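You operate a simulated robot arm through the tools that you are given. There is no shell and no other tool.

The job below is to be done with a simulated robot arm. You get a single attempt, and the scene is never put back.

TASK
Set the cage dial as the tag says and close the cage up.
Fine: go by the tag in the holder; lower the tension arm, free the brake, shut the door, then turn the air on.

Only the result counts: the job must be done as asked and must still hold three seconds after the hand-in. Knocking over, shifting, dropping, spilling or breaking anything else fails it.

THE ROBOT
A 7-joint arm with a fingered hand, fixed in place. Base frame: the origin is at the foot of the arm, x ahead of it, y to its left, z up. Units: mm, rad, N and s.
Its first joint turns from -1.204 to 3.002 rad. Payload 5 kg.
The tool frame sits at the grasp point between the pads (the TCP): z along the fingers, y along the line on which they close. The tips reach 32 mm beyond it. The gripper opens to 160 mm. The gripper's body begins 89 mm behind the TCP. The gripper is a hand of 3 fingers: y runs from the thumb to the fingers, the wrist lies at [0, 0, -252] in the tool frame, and closing takes about 1.5 s.
Orientation is told as [roll, pitch, yaw] about the base's x, y, z axes, in that order, counted from this pose: with the fingers straight down and closing along the base's y, the tool's x points along the base's -x, its y along +y and its z along -z.

THE INTERFACE
- The arm moves only by the tool jog_arm. Its argument "targets" is a list of rows, each a list of 6 numbers: the shift along the tool's x, y, z in m, then the turn, a rotation vector about the tool's x, y, z in rad. In form: [[tx, ty, tz, rx, ry, rz], ...]. A call has 1 to 20 rows; each row shifts and turns the commanded pose from where the row before left it, along the tool's axes as they then stand. "grip" is the gripper command, from -1 (shut) to 1 (fully open), values between in proportion, set as the call begins (left out, the last holds). Each row takes 0.2 s and may step no farther than 50 mm and 0.15 rad from the row before; otherwise, or with a gripper value out of range, the whole call is refused. Where a pose cannot be reached the arm comes as near as it can. A force on the tool above 50 N (or 10 N above the force at the start of the call, whichever is more), or a blocked arm, ends the call early, and 0.2 s more pass. Each finger travels about 108 mm/s and halts on what it meets, pressing with about 25 N; the grip force reading is that of the motor and also rises with nothing between the fingers. The clock runs only during rows and for 0.2 s after the last one: add rows that do not move to give the fingers time. It gives the time, the measured TCP pose, the force on the tool (base axes), the opening and the grip force at its end, in the units of the frame above (readings bear some noise), with the torque about the TCP (base axes, N m) and any sound that the robot's microphone picked up.
- Cameras (640 x 400 px; columns grow to the right, rows downward): "scene" is fixed at [48.5, -648.6, 1816.5]; the picture's right is [0.74, -0.67, 0.00], its down [-0.39, -0.43, -0.81] and it looks along [0.54, 0.61, -0.58] (base axes); focal length 329 px, centre (320, 200). "wrist" rides on the gripper at [65, -4, -116] in the tool frame; the picture's right is [0.06, 1.00, 0.00], its down [-0.87, 0.05, -0.49] and it looks along [-0.49, 0.03, 0.87] (tool axes); focal length 261 px, centre (320, 200). There is no depth. A picture from a camera that has moved, and an enlarged one, comes with that camera's place and axes in the base frame and with its lens.
- grab_frame(camera): a new picture of that camera. The clock stands still meanwhile.
- raise_lower(by): slides the trunk up (or, below 0, down) by that many mm; the arm rides with it, the base frame stays. It gives what a move gives, with no picture.
- grasp_type(shape): the hand has 3 fingers and takes this shape, open, in about a second: jaw (thumb against the fingers, like two jaws); tri (thumb and two fingers); tip (a fingertip pinch); poke (one finger out to press); point (the index stretched); flat (the hand flat); cup (the hand cupped); fist (a fist). The gripper value then closes the fingers along that shape, each until it touches; the sizes above hold for jaw. It gives what a move gives, with no picture.
- enlarge(camera, box): a new picture of the part [left, top, right, bottom] of that camera's present view, enlarged. The clock stands still meanwhile.
- finish_job(): hands the job in; it is judged then, once.

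Places have to be worked out from the pictures, the camera data and where the tool is seen. Open the gripper and draw the arm clear of the work before you hand the job in, unless the task says otherwise.

The tools are called after ">>>" as a command line: name --pt "numbers of a row" for each row, then --argument value for the rest, lists and objects as JSON in quotes. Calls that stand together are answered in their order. jog_arm: Moves the arm, as the interface text tells. Its arguments: {"type":"object","properties":{"targets":{"type":"array"},"grip":{"type":"number"}},"required":["targets"]} The other tools are called the same way: raise_lower (by) slides the trunk up or down; grasp_type (shape) gives the hand a shape; grab_frame (camera) takes a picture; enlarge (camera, box) takes an enlarged picture of a part of a camera's view; finish_job () hands the job in.

At the start:

```text
clock: 0.0
ee_pos: [439.3, -195.5, 1602.4]
orientation: [0.001, 0.0, -0.003]
contact_force: [0.2, 0.5, 0.1]
ft_torque: [0.01, -0.02, -0.02]
opening: 159.9
gripper_force: 0.0
shape: jaw
trunk travel left (down, up): [-875.0, 65.0]
```

scene: 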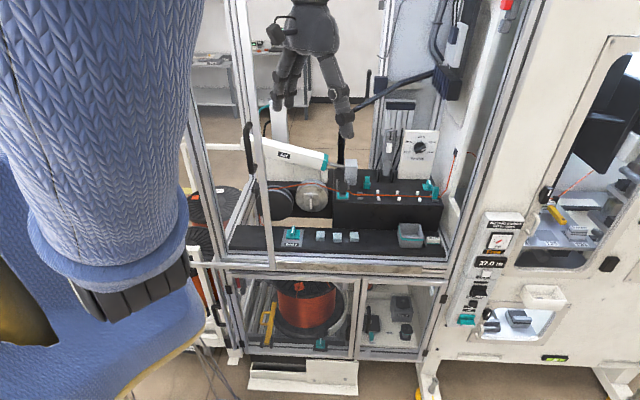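
wrist: 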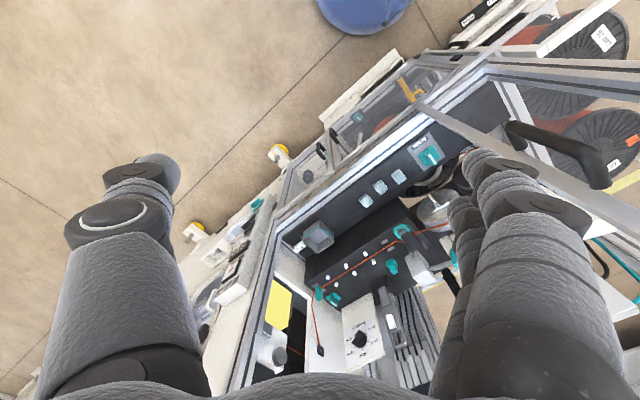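

I start by looking more closely at the cage area in the scene view, to find the dial, tag, tension arm, brake, door and air valve.

>>> enlarge --camera "scene" --box '[230, 120, 470, 270]'

>>> enlarge --camera "scene" --box '[380, 110, 460, 160]'

>>> enlarge --camera "scene" --box '[440, 190, 600, 290]'

>>> enlarge --camera "scene" --box '[180, 0, 500, 200]'

>>> enlarge --camera "scene" --box '[200, 250, 440, 400]'

>>> enlarge --camera "wrist" --box '[180, 60, 640, 390]'

```text
2.67 times, centred on (350, 195) of scene
camera zoom: at [48.5, -648.6, 1816.5], right [0.74, -0.67, 0.0], down [-0.39, -0.43, -0.81], along [0.54, 0.61, -0.58], focal length 878 px, centre (240, 213)
```

zoom: 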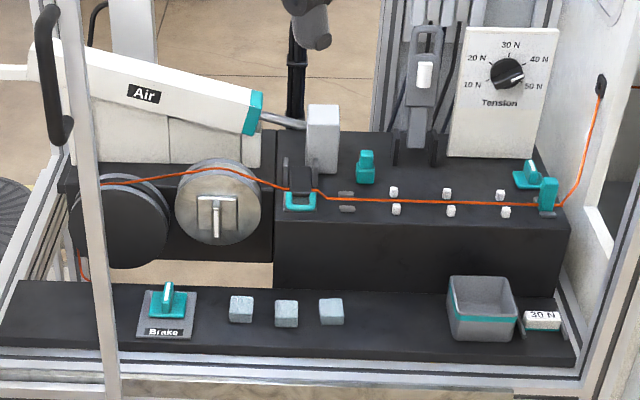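

```text
8.00 times, centred on (420, 135) of scene
camera zoom: at [48.5, -648.6, 1816.5], right [0.74, -0.67, 0.0], down [-0.39, -0.43, -0.81], along [0.54, 0.61, -0.58], focal length 2635 px, centre (-480, 720)
```

zoom: 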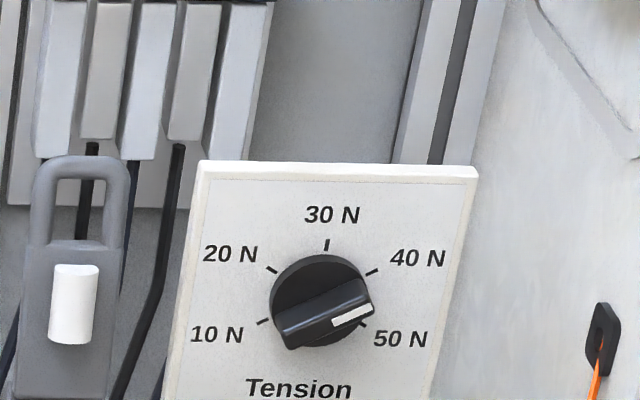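

```text
4.00 times, centred on (520, 240) of scene
camera zoom: at [48.5, -648.6, 1816.5], right [0.74, -0.67, 0.0], down [-0.39, -0.43, -0.81], along [0.54, 0.61, -0.58], focal length 1317 px, centre (-480, 40)
```

zoom: 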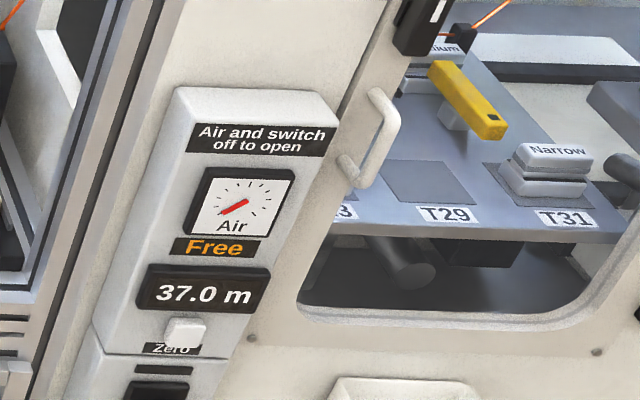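

```text
2.00 times, centred on (340, 100) of scene
camera zoom: at [48.5, -648.6, 1816.5], right [0.74, -0.67, 0.0], down [-0.39, -0.43, -0.81], along [0.54, 0.61, -0.58], focal length 659 px, centre (280, 400)
```

zoom: 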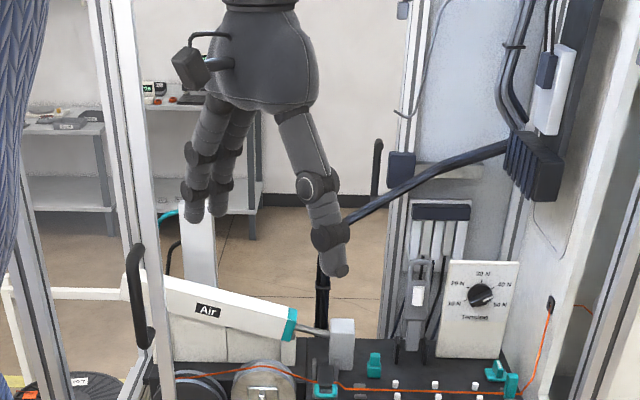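

```text
2.67 times, centred on (320, 325) of scene
camera zoom: at [48.5, -648.6, 1816.5], right [0.74, -0.67, 0.0], down [-0.39, -0.43, -0.81], along [0.54, 0.61, -0.58], focal length 878 px, centre (320, -133)
```

zoom: 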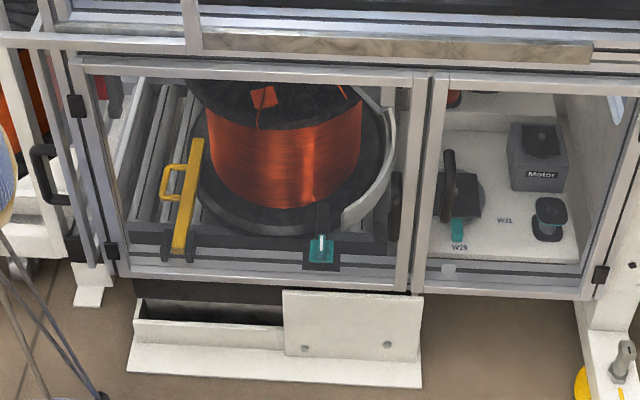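

```text
1.21 times, centred on (410, 225) of wrist
camera zoom: at [375.1, -197.1, 1718.2], right [-0.06, 1.0, 0.0], down [0.87, 0.05, 0.49], along [0.49, 0.03, -0.87], focal length 316 px, centre (211, 170)
```

zoom: 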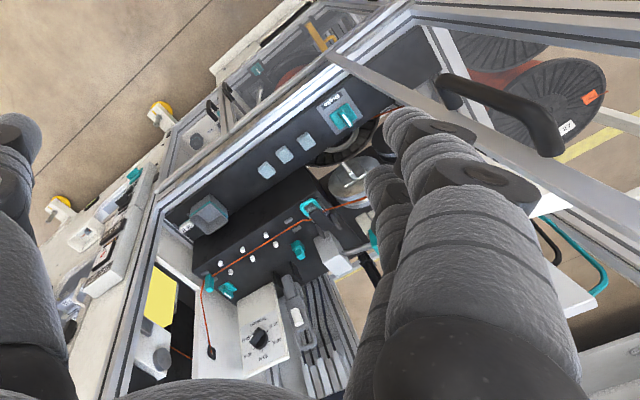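

The tag in the holder reads 30 N while the dial's pointer is at 50 N. The cage front runs diagonally (roughly from (640,175) to (1010,-230)), so I turn the hand to face it and get a better view.

>>> jog_arm --pt "0 0 0 0 0 -0.15" --pt "0 0 0 0 0 -0.15" --pt "0 0 0 0 0 -0.15" --pt "0 0 0 0 0 -0.15" --pt "0 0 0 0 0 -0.15" --pt "0 0 0 0 -0.15 0" --pt "0 0 0 0 -0.15 0" --pt "0 0 0 0 -0.15 0" --pt "0 0 0 0 -0.15 0"

>>> grab_frame --camera "wrist"

>>> grab_frame --camera "scene"

```text
clock: 2.0
ee_pos: [437.4, -198.3, 1602.6]
orientation: [0.001, -0.606, 0.748]
contact_force: [-0.5, 0.1, -0.2]
ft_torque: [0.04, -0.03, 0.01]
opening: 160.0
gripper_force: 0.1
shape: jaw
trunk travel left (down, up): [-875.0, 65.0]
```

```text
taken
camera wrist: at [354.3, -280.9, 1660.6], right [-0.72, 0.7, -0.03], down [0.28, 0.34, 0.9], along [0.64, 0.64, -0.44], focal length 261 px, centre (320, 200)
```

wrist: 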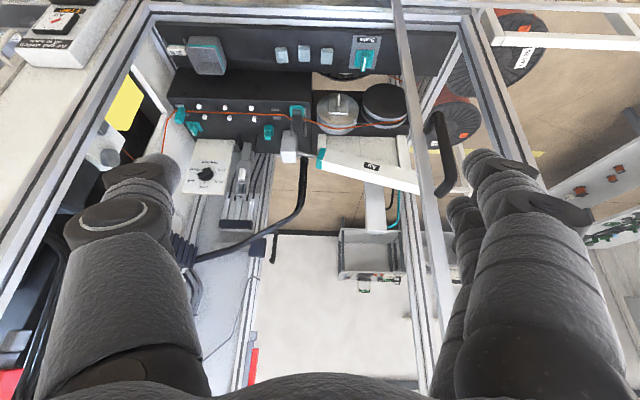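

```text
taken
```

scene: 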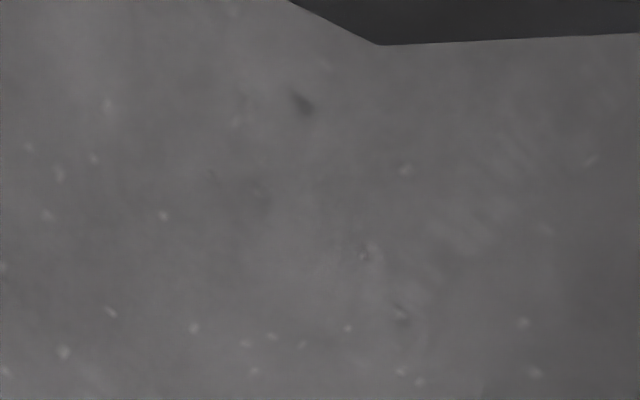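

The view now faces the cage, upside down. I enlarge the door stile, handle and the devices inside.

>>> enlarge --camera "wrist" --box '[360, 0, 640, 175]'

>>> enlarge --camera "wrist" --box '[150, 20, 430, 195]'

>>> enlarge --camera "wrist" --box '[150, 130, 470, 330]'

```text
2.29 times, centred on (500, 88) of wrist
camera zoom: at [354.3, -280.9, 1660.6], right [-0.72, 0.7, -0.03], down [0.28, 0.34, 0.9], along [0.64, 0.64, -0.44], focal length 596 px, centre (-91, 457)
```

zoom: 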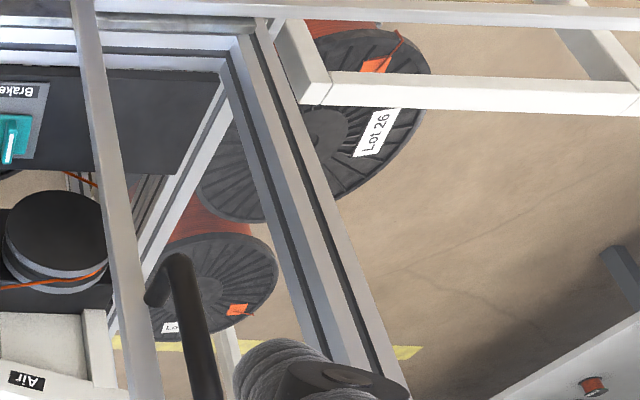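

```text
2.29 times, centred on (290, 108) of wrist
camera zoom: at [354.3, -280.9, 1660.6], right [-0.72, 0.7, -0.03], down [0.28, 0.34, 0.9], along [0.64, 0.64, -0.44], focal length 596 px, centre (389, 411)
```

zoom: 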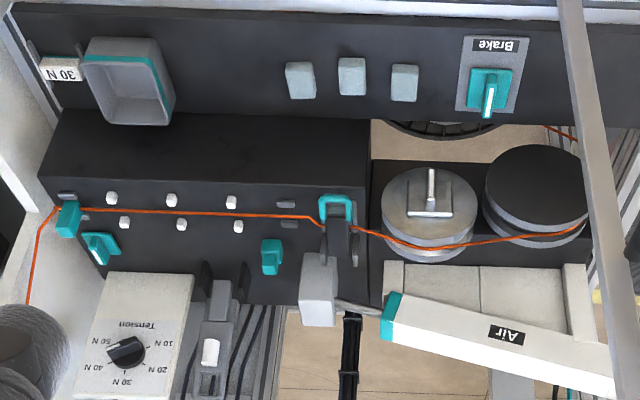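

```text
2.00 times, centred on (310, 230) of wrist
camera zoom: at [354.3, -280.9, 1660.6], right [-0.72, 0.7, -0.03], down [0.28, 0.34, 0.9], along [0.64, 0.64, -0.44], focal length 521 px, centre (340, 140)
```

zoom: 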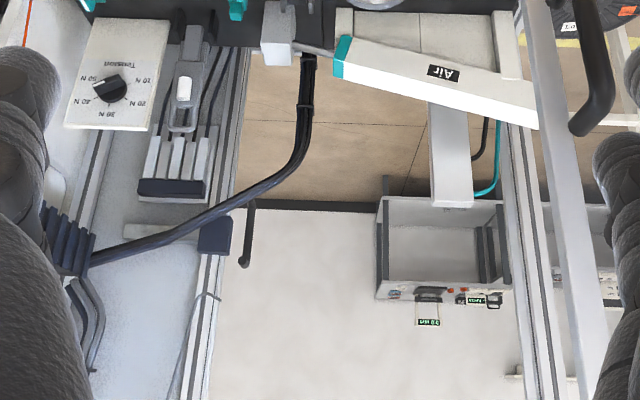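

The stile with the black handle looks like the leading edge of a sliding door pushed to the cage's left. I turn the hand back toward the control panel right of the cage to read its controls.

>>> jog_arm --pt "0 0 0 0.0848 0 0.1238" --pt "0 0 0 0.0848 0 0.1238" --pt "0 0 0 0.0848 0 0.1238" --pt "0 0 0 0.0848 0 0.1238" --pt "0 0 0 0.0848 0 0.1238" --pt "0 0 0 0.0848 0 0.1238"

>>> grab_frame --camera "wrist"

>>> grab_frame --camera "scene"

```text
clock: 3.4
ee_pos: [442.5, -185.6, 1612.5]
orientation: [-0.003, -0.6, -0.149]
contact_force: [0.7, 0.8, 0.1]
ft_torque: [-0.05, 0.05, -0.01]
opening: 160.1
gripper_force: 0.1
shape: jaw
out of reach, approached as far as the arm can: row 2, 3
trunk travel left (down, up): [-875.0, 65.0]
```

```text
taken
camera wrist: at [325.4, -169.6, 1672.3], right [0.1, 0.99, -0.04], down [0.44, -0.01, 0.9], along [0.89, -0.11, -0.44], focal length 261 px, centre (320, 200)
```

wrist: 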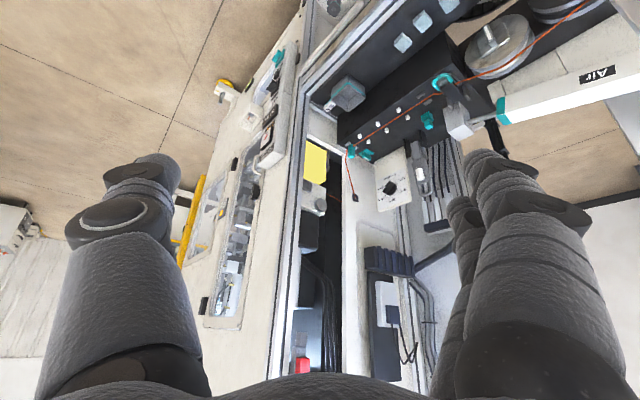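

```text
taken
```

scene: 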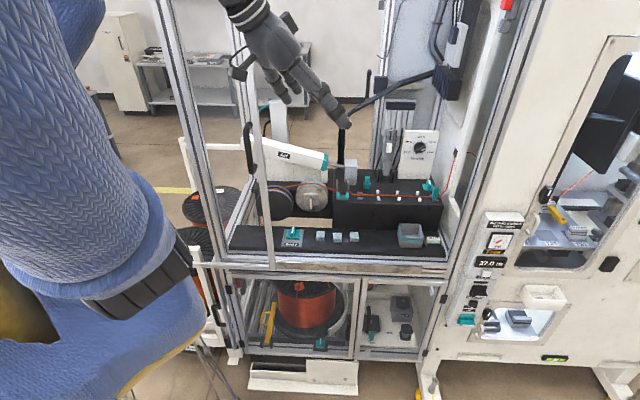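

The scene camera is clear again, so I enlarge the control panel and the door's left side.

>>> enlarge --camera "scene" --box '[430, 260, 560, 340]'

>>> enlarge --camera "scene" --box '[140, 100, 300, 200]'

>>> enlarge --camera "scene" --box '[170, 190, 330, 290]'

>>> enlarge --camera "scene" --box '[260, 140, 360, 203]'

>>> enlarge --camera "scene" --box '[350, 120, 470, 195]'

>>> enlarge --camera "wrist" --box '[180, 0, 360, 112]'

>>> enlarge --camera "scene" --box '[140, 0, 300, 100]'

```text
4.92 times, centred on (495, 300) of scene
camera zoom: at [48.5, -648.6, 1816.5], right [0.74, -0.67, 0.0], down [-0.39, -0.43, -0.81], along [0.54, 0.61, -0.58], focal length 1622 px, centre (-542, -292)
```

zoom: 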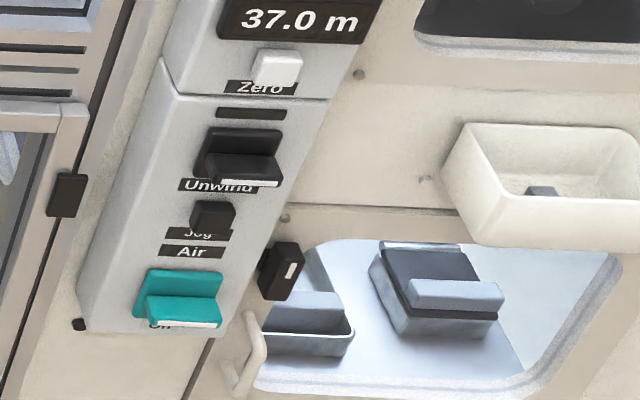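

```text
4.00 times, centred on (220, 150) of scene
camera zoom: at [48.5, -648.6, 1816.5], right [0.74, -0.67, 0.0], down [-0.39, -0.43, -0.81], along [0.54, 0.61, -0.58], focal length 1317 px, centre (720, 400)
```

zoom: 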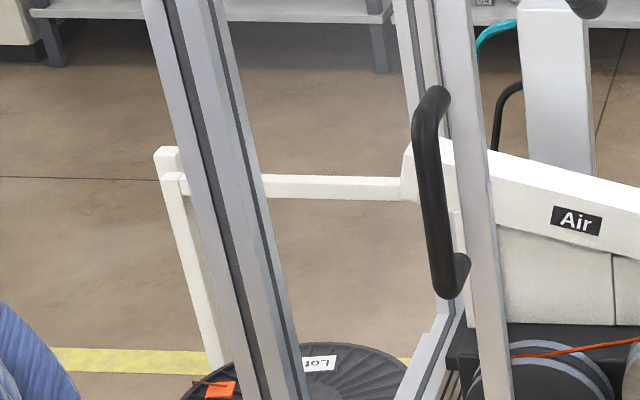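

```text
4.00 times, centred on (250, 240) of scene
camera zoom: at [48.5, -648.6, 1816.5], right [0.74, -0.67, 0.0], down [-0.39, -0.43, -0.81], along [0.54, 0.61, -0.58], focal length 1317 px, centre (600, 40)
```

zoom: 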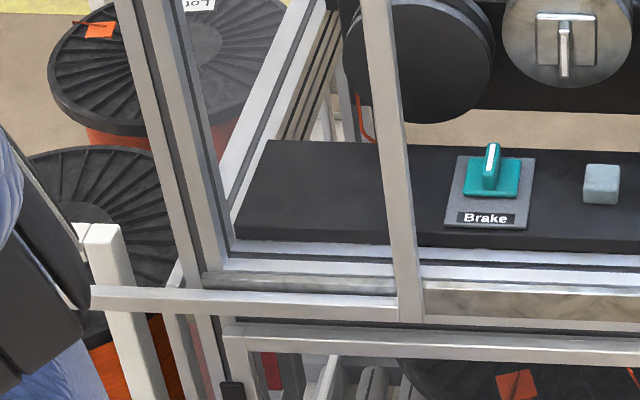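

```text
6.35 times, centred on (310, 172) of scene
camera zoom: at [48.5, -648.6, 1816.5], right [0.74, -0.67, 0.0], down [-0.39, -0.43, -0.81], along [0.54, 0.61, -0.58], focal length 2091 px, centre (384, 381)
```

zoom: 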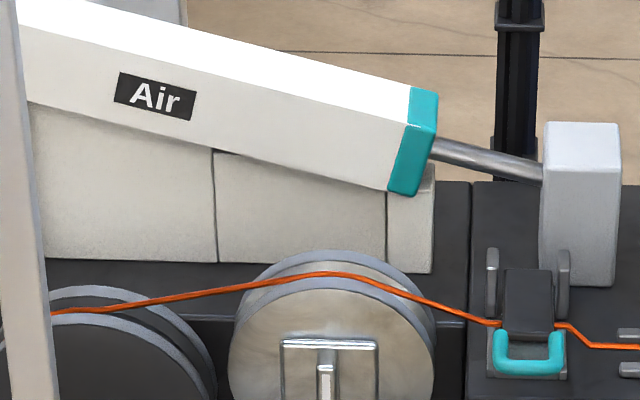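

```text
5.33 times, centred on (410, 158) of scene
camera zoom: at [48.5, -648.6, 1816.5], right [0.74, -0.67, 0.0], down [-0.39, -0.43, -0.81], along [0.54, 0.61, -0.58], focal length 1757 px, centre (-160, 427)
```

zoom: 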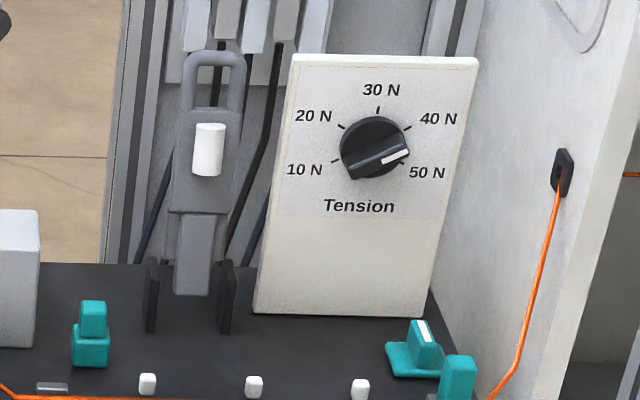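

```text
3.56 times, centred on (270, 56) of wrist
camera zoom: at [325.4, -169.6, 1672.3], right [0.1, 0.99, -0.04], down [0.44, -0.01, 0.9], along [0.89, -0.11, -0.44], focal length 927 px, centre (498, 712)
```

zoom: 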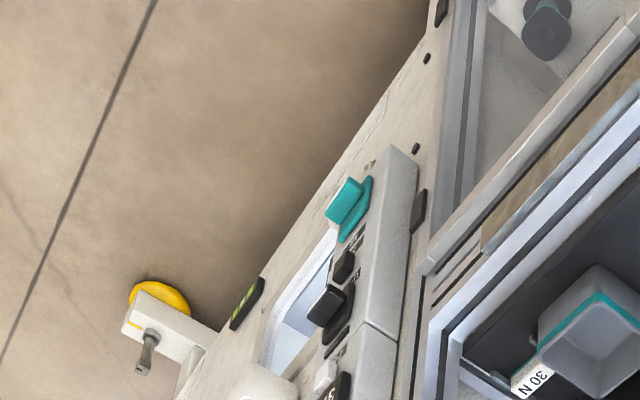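

```text
4.00 times, centred on (220, 50) of scene
camera zoom: at [48.5, -648.6, 1816.5], right [0.74, -0.67, 0.0], down [-0.39, -0.43, -0.81], along [0.54, 0.61, -0.58], focal length 1317 px, centre (720, 800)
```

zoom: 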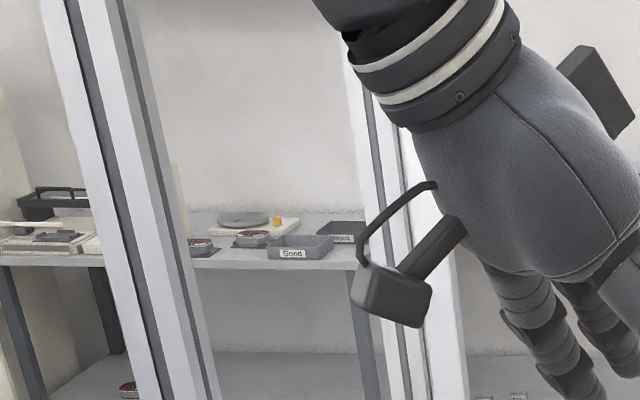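

The control panel has an "Air" teal control at its bottom, at about (1005,-453,678). I zoom strongly on it, the brake, the dial and the tension arm to read positions.

>>> enlarge --camera "scene" --box '[452, 304, 492, 329]'

>>> enlarge --camera "scene" --box '[462, 270, 502, 295]'

>>> enlarge --camera "scene" --box '[272, 220, 312, 245]'

>>> enlarge --camera "scene" --box '[415, 225, 447, 245]'

>>> enlarge --camera "scene" --box '[330, 165, 450, 240]'

>>> enlarge --camera "wrist" --box '[330, 60, 490, 240]'

```text
16.00 times, centred on (472, 316) of scene
camera zoom: at [48.5, -648.6, 1816.5], right [0.74, -0.67, 0.0], down [-0.39, -0.43, -0.81], along [0.54, 0.61, -0.58], focal length 5270 px, centre (-2112, -1664)
```

zoom: 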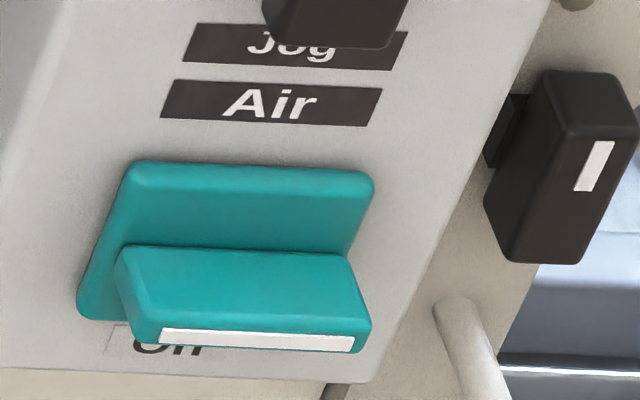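

```text
16.00 times, centred on (482, 282) of scene
camera zoom: at [48.5, -648.6, 1816.5], right [0.74, -0.67, 0.0], down [-0.39, -0.43, -0.81], along [0.54, 0.61, -0.58], focal length 5270 px, centre (-2272, -1120)
```

zoom: 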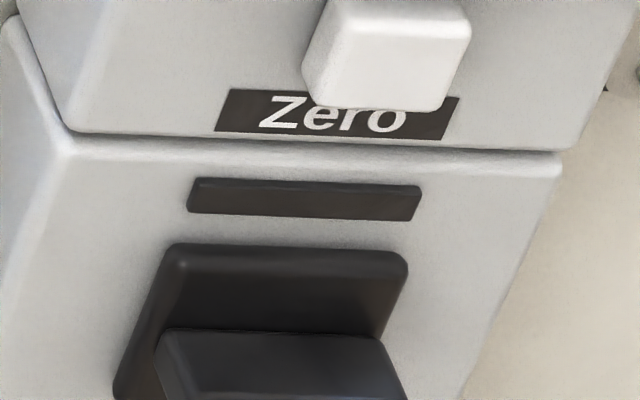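

```text
16.00 times, centred on (292, 232) of scene
camera zoom: at [48.5, -648.6, 1816.5], right [0.74, -0.67, 0.0], down [-0.39, -0.43, -0.81], along [0.54, 0.61, -0.58], focal length 5270 px, centre (768, -320)
```

zoom: 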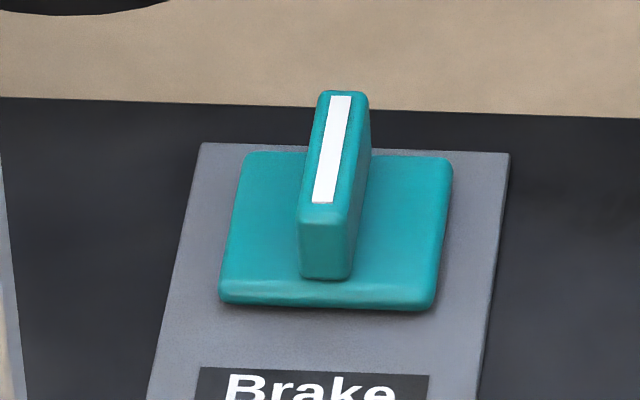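

```text
16.00 times, centred on (431, 235) of scene
camera zoom: at [48.5, -648.6, 1816.5], right [0.74, -0.67, 0.0], down [-0.39, -0.43, -0.81], along [0.54, 0.61, -0.58], focal length 5270 px, centre (-1456, -360)
```

zoom: 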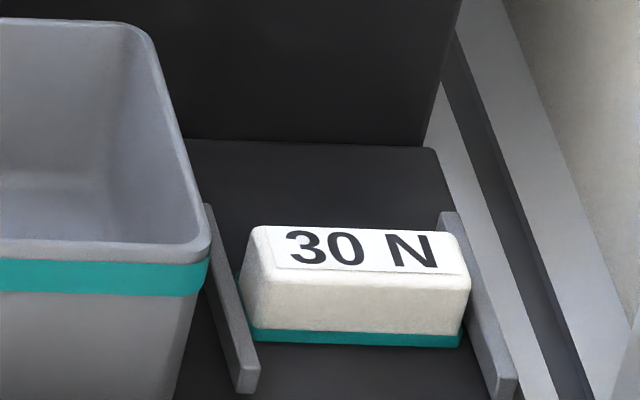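

```text
5.33 times, centred on (390, 202) of scene
camera zoom: at [48.5, -648.6, 1816.5], right [0.74, -0.67, 0.0], down [-0.39, -0.43, -0.81], along [0.54, 0.61, -0.58], focal length 1757 px, centre (-53, 187)
```

zoom: 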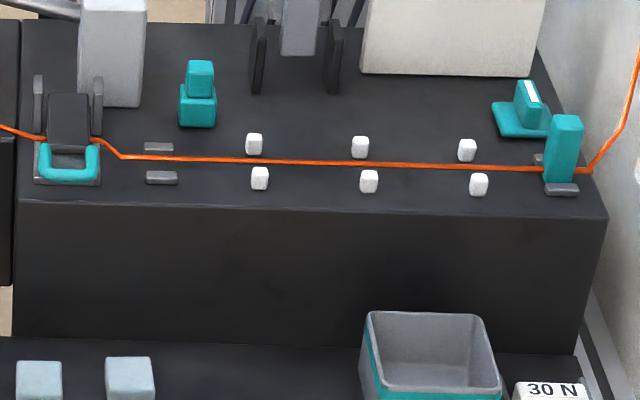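

```text
2.22 times, centred on (410, 150) of wrist
camera zoom: at [325.4, -169.6, 1672.3], right [0.1, 0.99, -0.04], down [0.44, -0.01, 0.9], along [0.89, -0.11, -0.44], focal length 579 px, centre (120, 311)
```

zoom: 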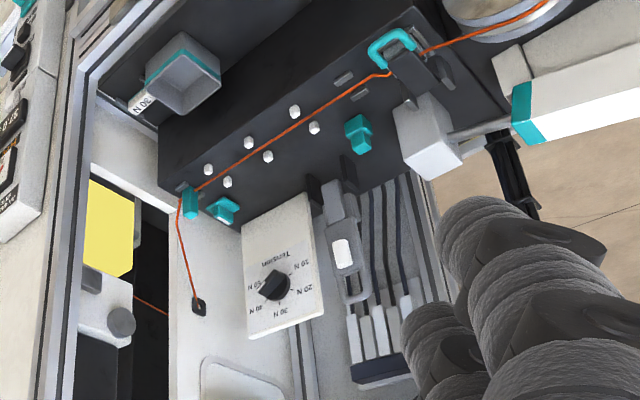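

I judge the tension arm to be the grey upright lever with the loop, at about (1037,49), hinged near z=1105, with the dial near (1143,-26,1223). The Air control shows "Off". I move the hand closer to the cage opening for a close look.

>>> jog_arm --pt "-0.02 0.0056 0.0364 0 0 0" --pt "-0.02 0.0056 0.0364 0 0 0" --pt "-0.02 0.0056 0.0364 0 0 0" --pt "-0.02 0.0056 0.0364 0 0 0" --pt "-0.02 0.0056 0.0364 0 0 0" --pt "-0.02 0.0056 0.0364 0 0 0" --pt "-0.02 0.0056 0.0364 0 0 0" --pt "-0.02 0.0056 0.0364 0 0 0" --pt "0 0 0 -0.0848 0 -0.1238" --pt "0 0 0 -0.0848 0 -0.1238" --pt "0 0 0 -0.0848 0 -0.1238" --pt "0 0 0 -0.0848 0 -0.1238" --pt "0 0 0 -0.0848 0 -0.1238" --pt "0 0 0 -0.0848 0 -0.1238"

>>> grab_frame --camera "wrist"

>>> grab_frame --camera "scene"

```text
clock: 6.4
ee_pos: [740.7, -189.9, 1464.2]
orientation: [-0.002, -0.601, 0.752]
contact_force: [0.8, 0.4, 0.6]
ft_torque: [-0.02, -0.01, 0.0]
opening: 159.9
gripper_force: 0.1
shape: jaw
trunk travel left (down, up): [-875.0, 65.0]
```

```text
taken
camera wrist: at [657.2, -273.0, 1522.6], right [-0.72, 0.69, -0.03], down [0.28, 0.34, 0.9], along [0.63, 0.64, -0.44], focal length 261 px, centre (320, 200)
```

wrist: 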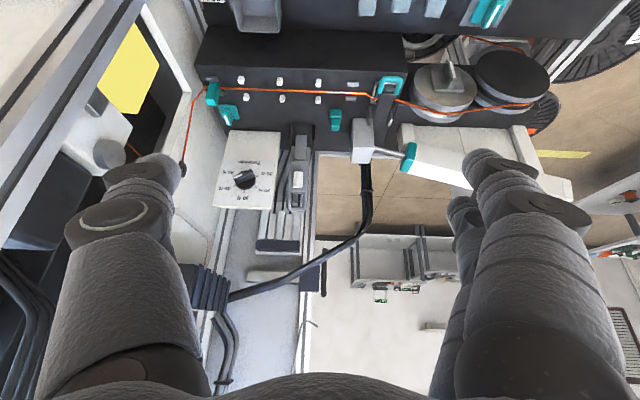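

```text
taken
```

scene: 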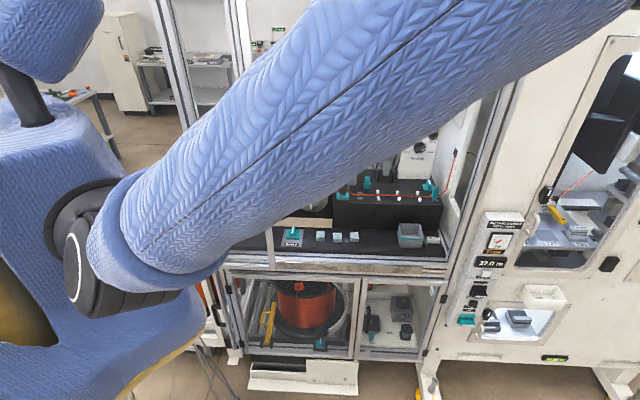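

Now the hand is closer; I enlarge the tension arm, the dial and the brake from here.

>>> enlarge --camera "wrist" --box '[190, 100, 350, 260]'

>>> enlarge --camera "wrist" --box '[220, 150, 270, 200]'

>>> enlarge --camera "wrist" --box '[270, 110, 330, 190]'

>>> enlarge --camera "wrist" --box '[340, 0, 560, 140]'

```text
2.50 times, centred on (270, 180) of wrist
camera zoom: at [657.2, -273.0, 1522.6], right [-0.72, 0.69, -0.03], down [0.28, 0.34, 0.9], along [0.63, 0.64, -0.44], focal length 652 px, centre (445, 250)
```

zoom: 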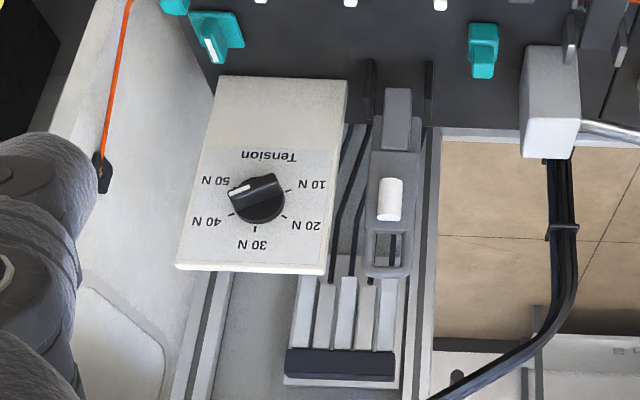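

```text
8.00 times, centred on (245, 175) of wrist
camera zoom: at [657.2, -273.0, 1522.6], right [-0.72, 0.69, -0.03], down [0.28, 0.34, 0.9], along [0.63, 0.64, -0.44], focal length 2085 px, centre (920, 400)
```

zoom: 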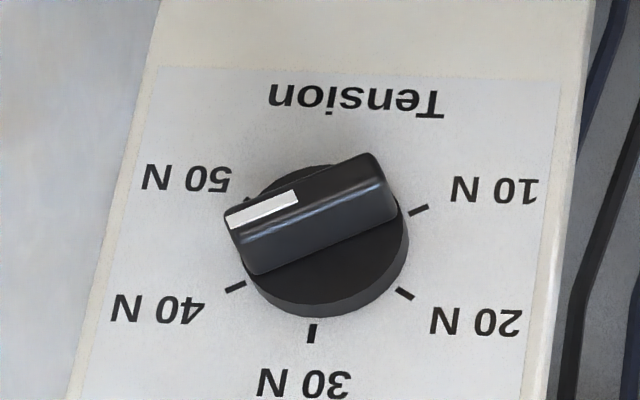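

```text
5.00 times, centred on (300, 150) of wrist
camera zoom: at [657.2, -273.0, 1522.6], right [-0.72, 0.69, -0.03], down [0.28, 0.34, 0.9], along [0.63, 0.64, -0.44], focal length 1303 px, centre (420, 450)
```

zoom: 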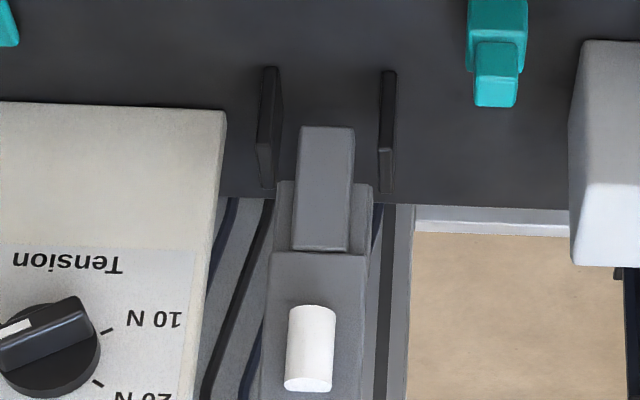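

```text
2.86 times, centred on (450, 70) of wrist
camera zoom: at [657.2, -273.0, 1522.6], right [-0.72, 0.69, -0.03], down [0.28, 0.34, 0.9], along [0.63, 0.64, -0.44], focal length 745 px, centre (-51, 571)
```

zoom: 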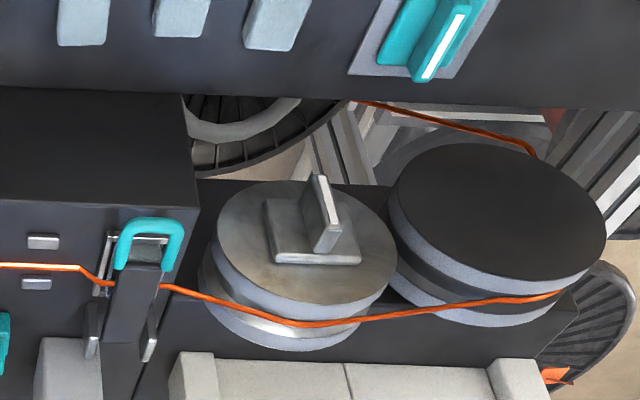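

The grey upright lever with loop and white roller between black ears is the raised tension arm; its loop is at roughly (1036,42,1283). I narrow the hand and approach it from the front and above, stopping short.

>>> jog_arm --pt "-0.0258 -0.004 0.0301 0 0 0" --pt "-0.0258 -0.004 0.0301 0 0 0" --pt "-0.0258 -0.004 0.0301 0 0 0" --pt "-0.0258 -0.004 0.0301 0 0 0" --pt "-0.0258 -0.004 0.0301 0 0 0" --pt "-0.0258 -0.004 0.0301 0 0 0" --grip 0.125

>>> grab_frame --camera "wrist"

>>> grab_frame --camera "scene"

```text
clock: 7.8
ee_pos: [928.4, -48.8, 1394.9]
orientation: [0.004, -0.597, 0.748]
contact_force: [0.4, 0.4, 1.1]
ft_torque: [-0.02, 0.09, 0.05]
opening: 90.2
gripper_force: 0.1
shape: jaw
trunk travel left (down, up): [-875.0, 65.0]
```

```text
taken
camera wrist: at [844.8, -131.8, 1454.9], right [-0.72, 0.7, -0.03], down [0.29, 0.34, 0.9], along [0.63, 0.63, -0.44], focal length 261 px, centre (320, 200)
```

wrist: 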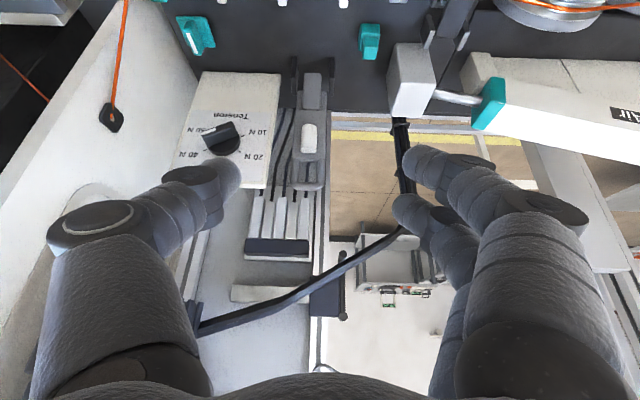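

```text
taken
```

scene: 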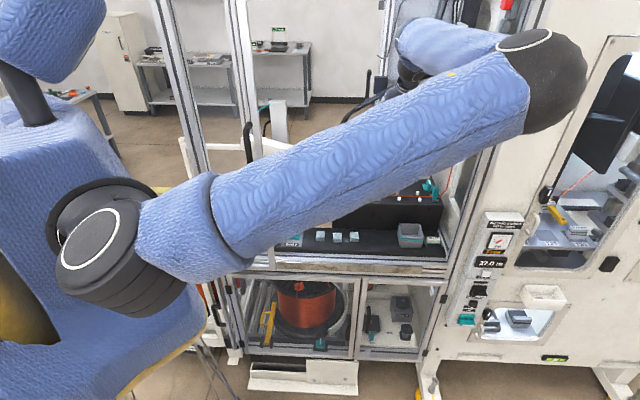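

The elbow is well clear of the cage; I enlarge to measure the loop relative to the fingers.

>>> enlarge --camera "wrist" --box '[240, 50, 400, 210]'

```text
2.50 times, centred on (320, 130) of wrist
camera zoom: at [844.8, -131.8, 1454.9], right [-0.72, 0.7, -0.03], down [0.29, 0.34, 0.9], along [0.63, 0.63, -0.44], focal length 652 px, centre (320, 375)
```

zoom: 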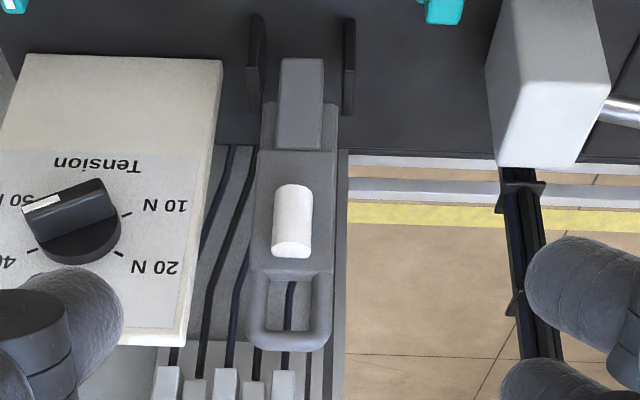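

Behind the loop there's ample free space (the tray is far back). I'll close the fingers and hook them over the top behind the loop, so first I shift up/inward with the fingers closed.

>>> jog_arm --pt "-0.04 -0.002 0 0 0 0" --pt "-0.04 -0.002 0 0 0 0" --pt "-0.04 -0.003 0 0 0 0" --pt "0 0 0.03 0 0 0" --pt "0 0 0.03 0 0 0" --pt "0 0 0 0 0 0" --pt "0 0 0 0 0 0" --grip -1

>>> grab_frame --camera "wrist"

>>> grab_frame --camera "scene"

```text
clock: 9.4
ee_pos: [937.4, -48.2, 1383.2]
orientation: [0.0, -0.602, 0.75]
contact_force: [-1.2, -0.2, -0.3]
ft_torque: [-0.01, 0.02, 0.0]
opening: 0.0
gripper_force: 24.8
shape: jaw
out of reach, approached as far as the arm can: row 1, 2, 3, 4, 5
trunk travel left (down, up): [-875.0, 65.0]
```

```text
taken
camera wrist: at [855.6, -131.0, 1441.5], right [-0.72, 0.7, -0.03], down [0.28, 0.34, 0.9], along [0.64, 0.63, -0.44], focal length 261 px, centre (320, 200)
```

wrist: 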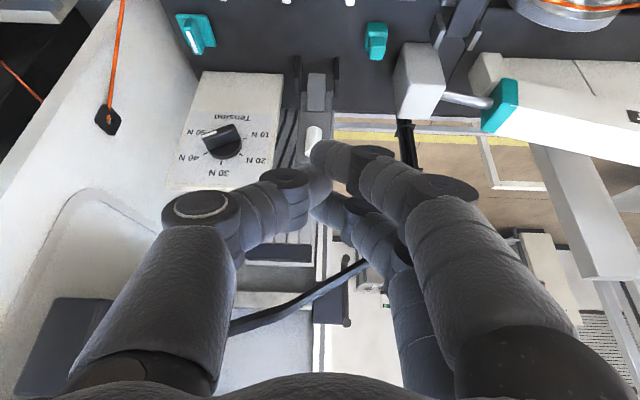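

```text
taken
```

scene: 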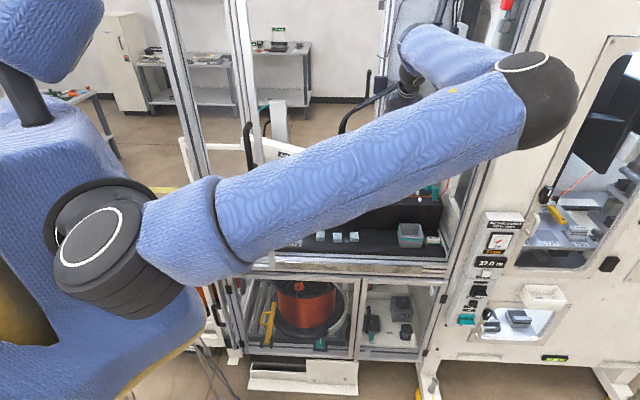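

Closing worked, but the arm hit a reach limit while moving further up and inward. I tilt the tool more toward horizontal and test whether that gives more reach.

>>> jog_arm --pt "0 0 0 0 -0.15 0" --pt "0 0 0 0 -0.15 0" --pt "-0.02 0 0.02 0 0 0"

```text
clock: 10.2
ee_pos: [958.0, -26.3, 1387.0]
orientation: [-0.005, -0.899, 0.753]
contact_force: [-0.1, 0.8, -0.1]
ft_torque: [-0.06, -0.01, -0.08]
opening: 0.0
gripper_force: 25.6
shape: jaw
trunk travel left (down, up): [-875.0, 65.0]
```

With more tilt the arm reaches further. I continue up over the loop, then forward past it.

>>> jog_arm --pt "-0.026 -0.001 0 0 0 0" --pt "-0.026 -0.001 0 0 0 0" --pt "0 0 0.035 0 0 0" --pt "0 0 0.035 0 0 0"

>>> grab_frame --camera "wrist"

>>> grab_frame --camera "scene"

```text
clock: 11.2
ee_pos: [991.2, -2.7, 1390.7]
orientation: [-0.001, -0.901, 0.753]
contact_force: [0.1, 1.2, 0.7]
ft_torque: [-0.02, -0.02, -0.01]
opening: 0.0
gripper_force: 25.1
shape: jaw
out of reach, approached as far as the arm can: row 3, 4
trunk travel left (down, up): [-875.0, 65.0]
```

```text
taken
camera wrist: at [899.8, -94.0, 1411.5], right [-0.71, 0.7, -0.05], down [0.07, 0.15, 0.99], along [0.7, 0.7, -0.16], focal length 261 px, centre (320, 200)
```

wrist: 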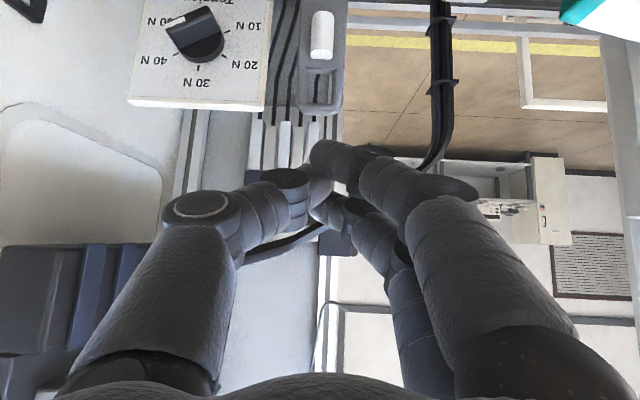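

```text
taken
```

scene: 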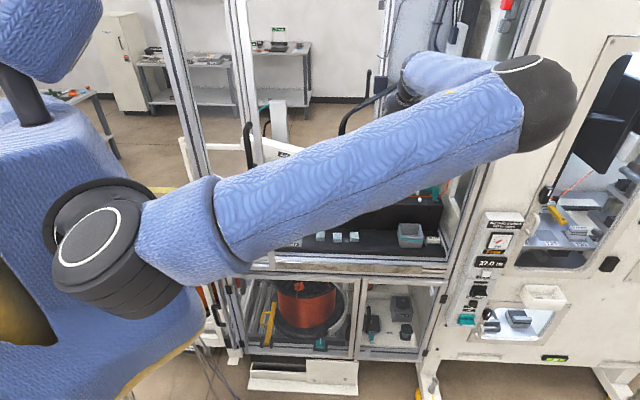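

The limit seems to come from the wrist being too high relative to the shoulder. I raise the trunk fully so the arm works lower relative to its shoulder.

>>> raise_lower --by 65

>>> jog_arm --pt "0.025 0 0.02 0 0 0" --pt "0.025 0 0.02 0 0 0" --pt "0 0 0.03 0 0 0" --pt "0 0 0.03 0 0 0"

>>> grab_frame --camera "wrist"

```text
clock: 12.2
ee_pos: [992.0, -3.5, 1454.3]
orientation: [0.002, -0.902, 0.749]
contact_force: [-0.3, -0.2, 0.9]
ft_torque: [-0.04, 0.01, 0.01]
opening: 0.1
gripper_force: 24.6
shape: jaw
trunk travel left (down, up): [-940.0, 0.0]
```

```text
clock: 13.2
ee_pos: [984.3, -21.1, 1378.4]
orientation: [0.004, -0.901, 0.75]
contact_force: [-0.1, 0.3, -0.9]
ft_torque: [0.03, 0.0, 0.0]
opening: 0.0
gripper_force: 24.7
shape: jaw
out of reach, approached as far as the arm can: row 1, 2, 3, 4
trunk travel left (down, up): [-940.0, 0.0]
```

```text
taken
camera wrist: at [892.5, -111.5, 1400.2], right [-0.71, 0.7, -0.05], down [0.08, 0.14, 0.99], along [0.7, 0.7, -0.16], focal length 261 px, centre (320, 200)
```

wrist: 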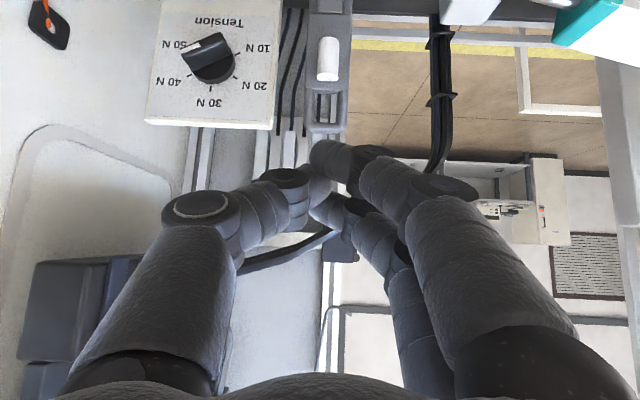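

Raising didn't help; the sideways elbow suggests the tool's 45° yaw is what limits reach. I lower the trunk back and turn the tool yaw back toward radial, which should allow more reach.

>>> raise_lower --by -40

>>> jog_arm --pt "-0.03 0 0 0.1175 0 0.0932" --pt "-0.03 0 0 0.1175 0 0.0932" --pt "0 0 0 0.1175 0 0.0932" --pt "0 0 0 0.1175 0 0.0932"

>>> grab_frame --camera "wrist"

>>> grab_frame --camera "scene"

```text
clock: 14.1
ee_pos: [984.0, -20.3, 1340.3]
orientation: [-0.001, -0.904, 0.751]
contact_force: [0.2, 0.4, 0.5]
ft_torque: [-0.03, -0.01, -0.05]
opening: 0.1
gripper_force: 24.8
shape: jaw
trunk travel left (down, up): [-900.0, 40.0]
```

```text
clock: 15.1
ee_pos: [951.6, -78.8, 1392.9]
orientation: [0.003, -0.902, 0.147]
contact_force: [0.4, -0.3, 0.1]
ft_torque: [-0.03, -0.01, 0.02]
opening: 0.0
gripper_force: 24.6
shape: jaw
out of reach, approached as far as the arm can: row 1, 2, 3, 4
trunk travel left (down, up): [-900.0, 40.0]
```

```text
taken
camera wrist: at [823.3, -101.8, 1413.9], right [-0.19, 0.98, -0.05], down [0.14, 0.07, 0.99], along [0.97, 0.18, -0.15], focal length 261 px, centre (320, 200)
```

wrist: 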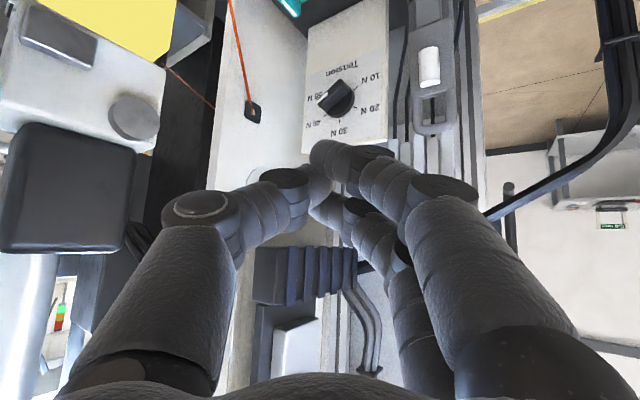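

```text
taken
```

scene: 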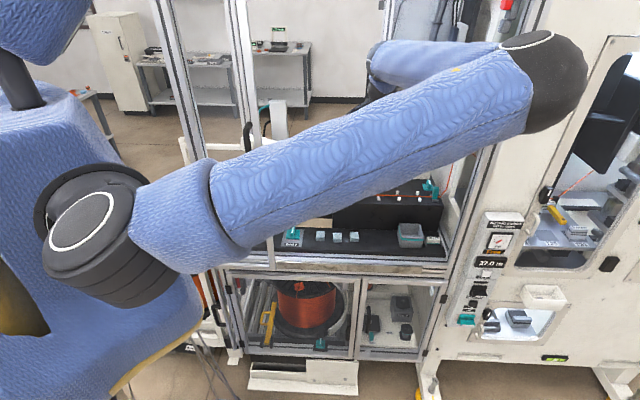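

The elbow is stuck out to the right and a wrist limit blocks the reach. I retract to a free place and see how the arm re-poses with the tool pointing more straight ahead.

>>> jog_arm --pt "0.0171 0.0064 -0.0416 0 0 0" --pt "0.0171 0.0064 -0.0416 0 0 0" --pt "0.0171 0.0064 -0.0416 0 0 0" --pt "0.0171 0.0064 -0.0416 0 0 0" --pt "0.0171 0.0064 -0.0416 0 0 0" --pt "0.0171 0.0064 -0.0416 0 0 0" --pt "0.0171 0.0064 -0.0416 0 0 0" --pt "0.0171 0.0064 -0.0416 0 0 0"

>>> grab_frame --camera "scene"

```text
clock: 16.9
ee_pos: [624.9, -74.9, 1505.2]
orientation: [0.004, -0.9, 0.149]
contact_force: [0.4, 0.9, -0.5]
ft_torque: [0.01, -0.01, 0.01]
opening: 0.0
gripper_force: 25.3
shape: jaw
out of reach, approached as far as the arm can: row 8
trunk travel left (down, up): [-900.0, 40.0]
```

```text
taken
```

scene: 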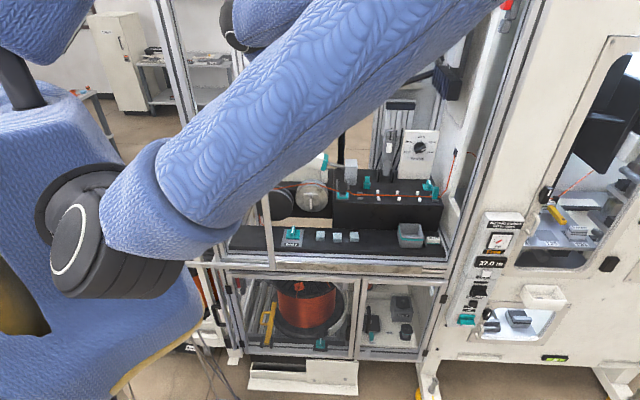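

Even retracting hit a limit, so a wrist or roll joint probably sits near its stop. I try rolling the hand about its own axis to see if that frees the arm (and turns the camera upright).

>>> jog_arm --pt "0 0 0 0 0 0.15" --pt "0 0 0 0 0 0.15" --pt "0 0 0 0 0 0.15" --pt "0 0 0 0 0 0.15" --pt "0 0 0 0 0 0.15" --pt "0 0 0 0 0 0.15" --pt "0 0 0 0 0 0.15" --pt "0 0 0 0 0 0.15" --pt "0 0 0 0 0 0.15" --pt "0 0 0 0 0 0.15"

>>> grab_frame --camera "scene"

>>> grab_frame --camera "wrist"

```text
clock: 19.1
ee_pos: [645.1, -154.5, 1490.5]
orientation: [0.88, -0.044, -1.339]
contact_force: [0.7, -2.9, 4.4]
ft_torque: [0.05, 0.43, 0.15]
opening: 0.1
gripper_force: 25.1
shape: jaw
out of reach, approached as far as the arm can: row 9, 10
trunk travel left (down, up): [-900.0, 40.0]
```

```text
taken
```

scene: 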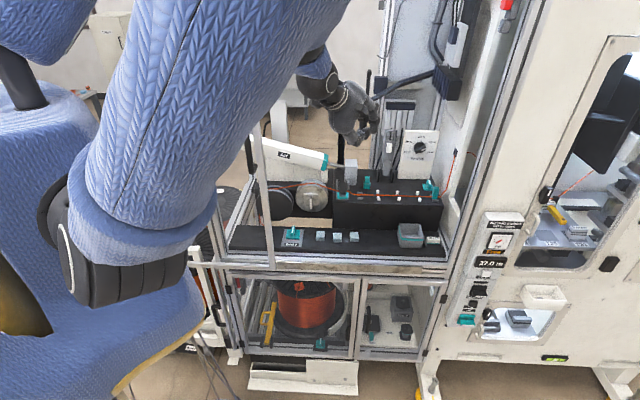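

```text
taken
camera wrist: at [542.1, -107.3, 1557.5], right [0.6, 0.24, 0.77], down [-0.14, -0.91, 0.39], along [0.79, -0.34, -0.51], focal length 261 px, centre (320, 200)
```

wrist: 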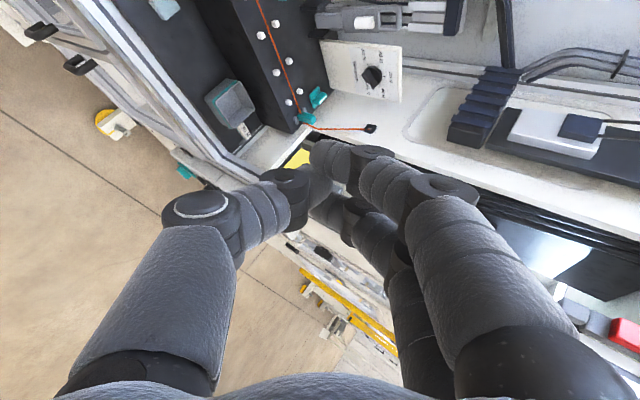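

Rolling this way hits a limit after about 1.3 rad. I roll back and try the other direction.

>>> jog_arm --pt "0 0 0 0 0 -0.15" --pt "0 0 0 0 0 -0.15" --pt "0 0 0 0 0 -0.15" --pt "0 0 0 0 0 -0.15" --pt "0 0 0 0 0 -0.15" --pt "0 0 0 0 0 -0.15" --pt "0 0 0 0 0 -0.15" --pt "0 0 0 0 0 -0.15" --pt "0 0 0 0 0 -0.15" --pt "0 0 0 0 0 -0.15" --pt "0 0 0 0 0 -0.15" --pt "0 0 0 0 0 -0.15" --pt "0 0 0 0 0 -0.15" --pt "0 0 0 0 0 -0.15" --pt "0 0 0 0 0 -0.15" --pt "0 0 0 0 0 -0.15" --pt "0 0 0 0 0 -0.15" --pt "0 0 0 0 0 -0.15" --pt "0 0 0 0 0 -0.15" --pt "0 0 0 0 0 -0.15"

>>> grab_frame --camera "scene"

>>> grab_frame --camera "wrist"

```text
clock: 23.3
ee_pos: [643.5, -152.0, 1503.2]
orientation: [-0.901, -0.056, 1.677]
contact_force: [-0.3, 0.3, -0.7]
ft_torque: [0.03, 0.0, 0.01]
opening: 0.0
gripper_force: 24.5
shape: jaw
trunk travel left (down, up): [-900.0, 40.0]
```

```text
taken
```

scene: 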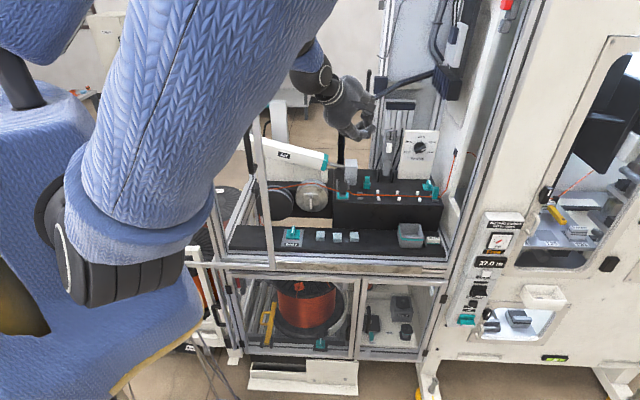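

```text
taken
camera wrist: at [564.2, -229.4, 1574.6], right [-0.62, -0.09, -0.78], down [-0.51, 0.8, 0.31], along [0.6, 0.59, -0.54], focal length 261 px, centre (320, 200)
```

wrist: 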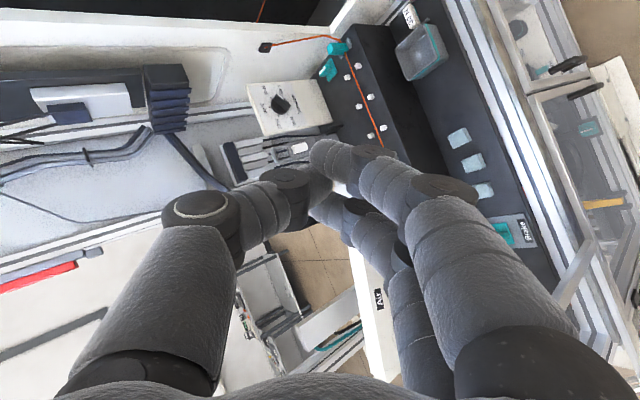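

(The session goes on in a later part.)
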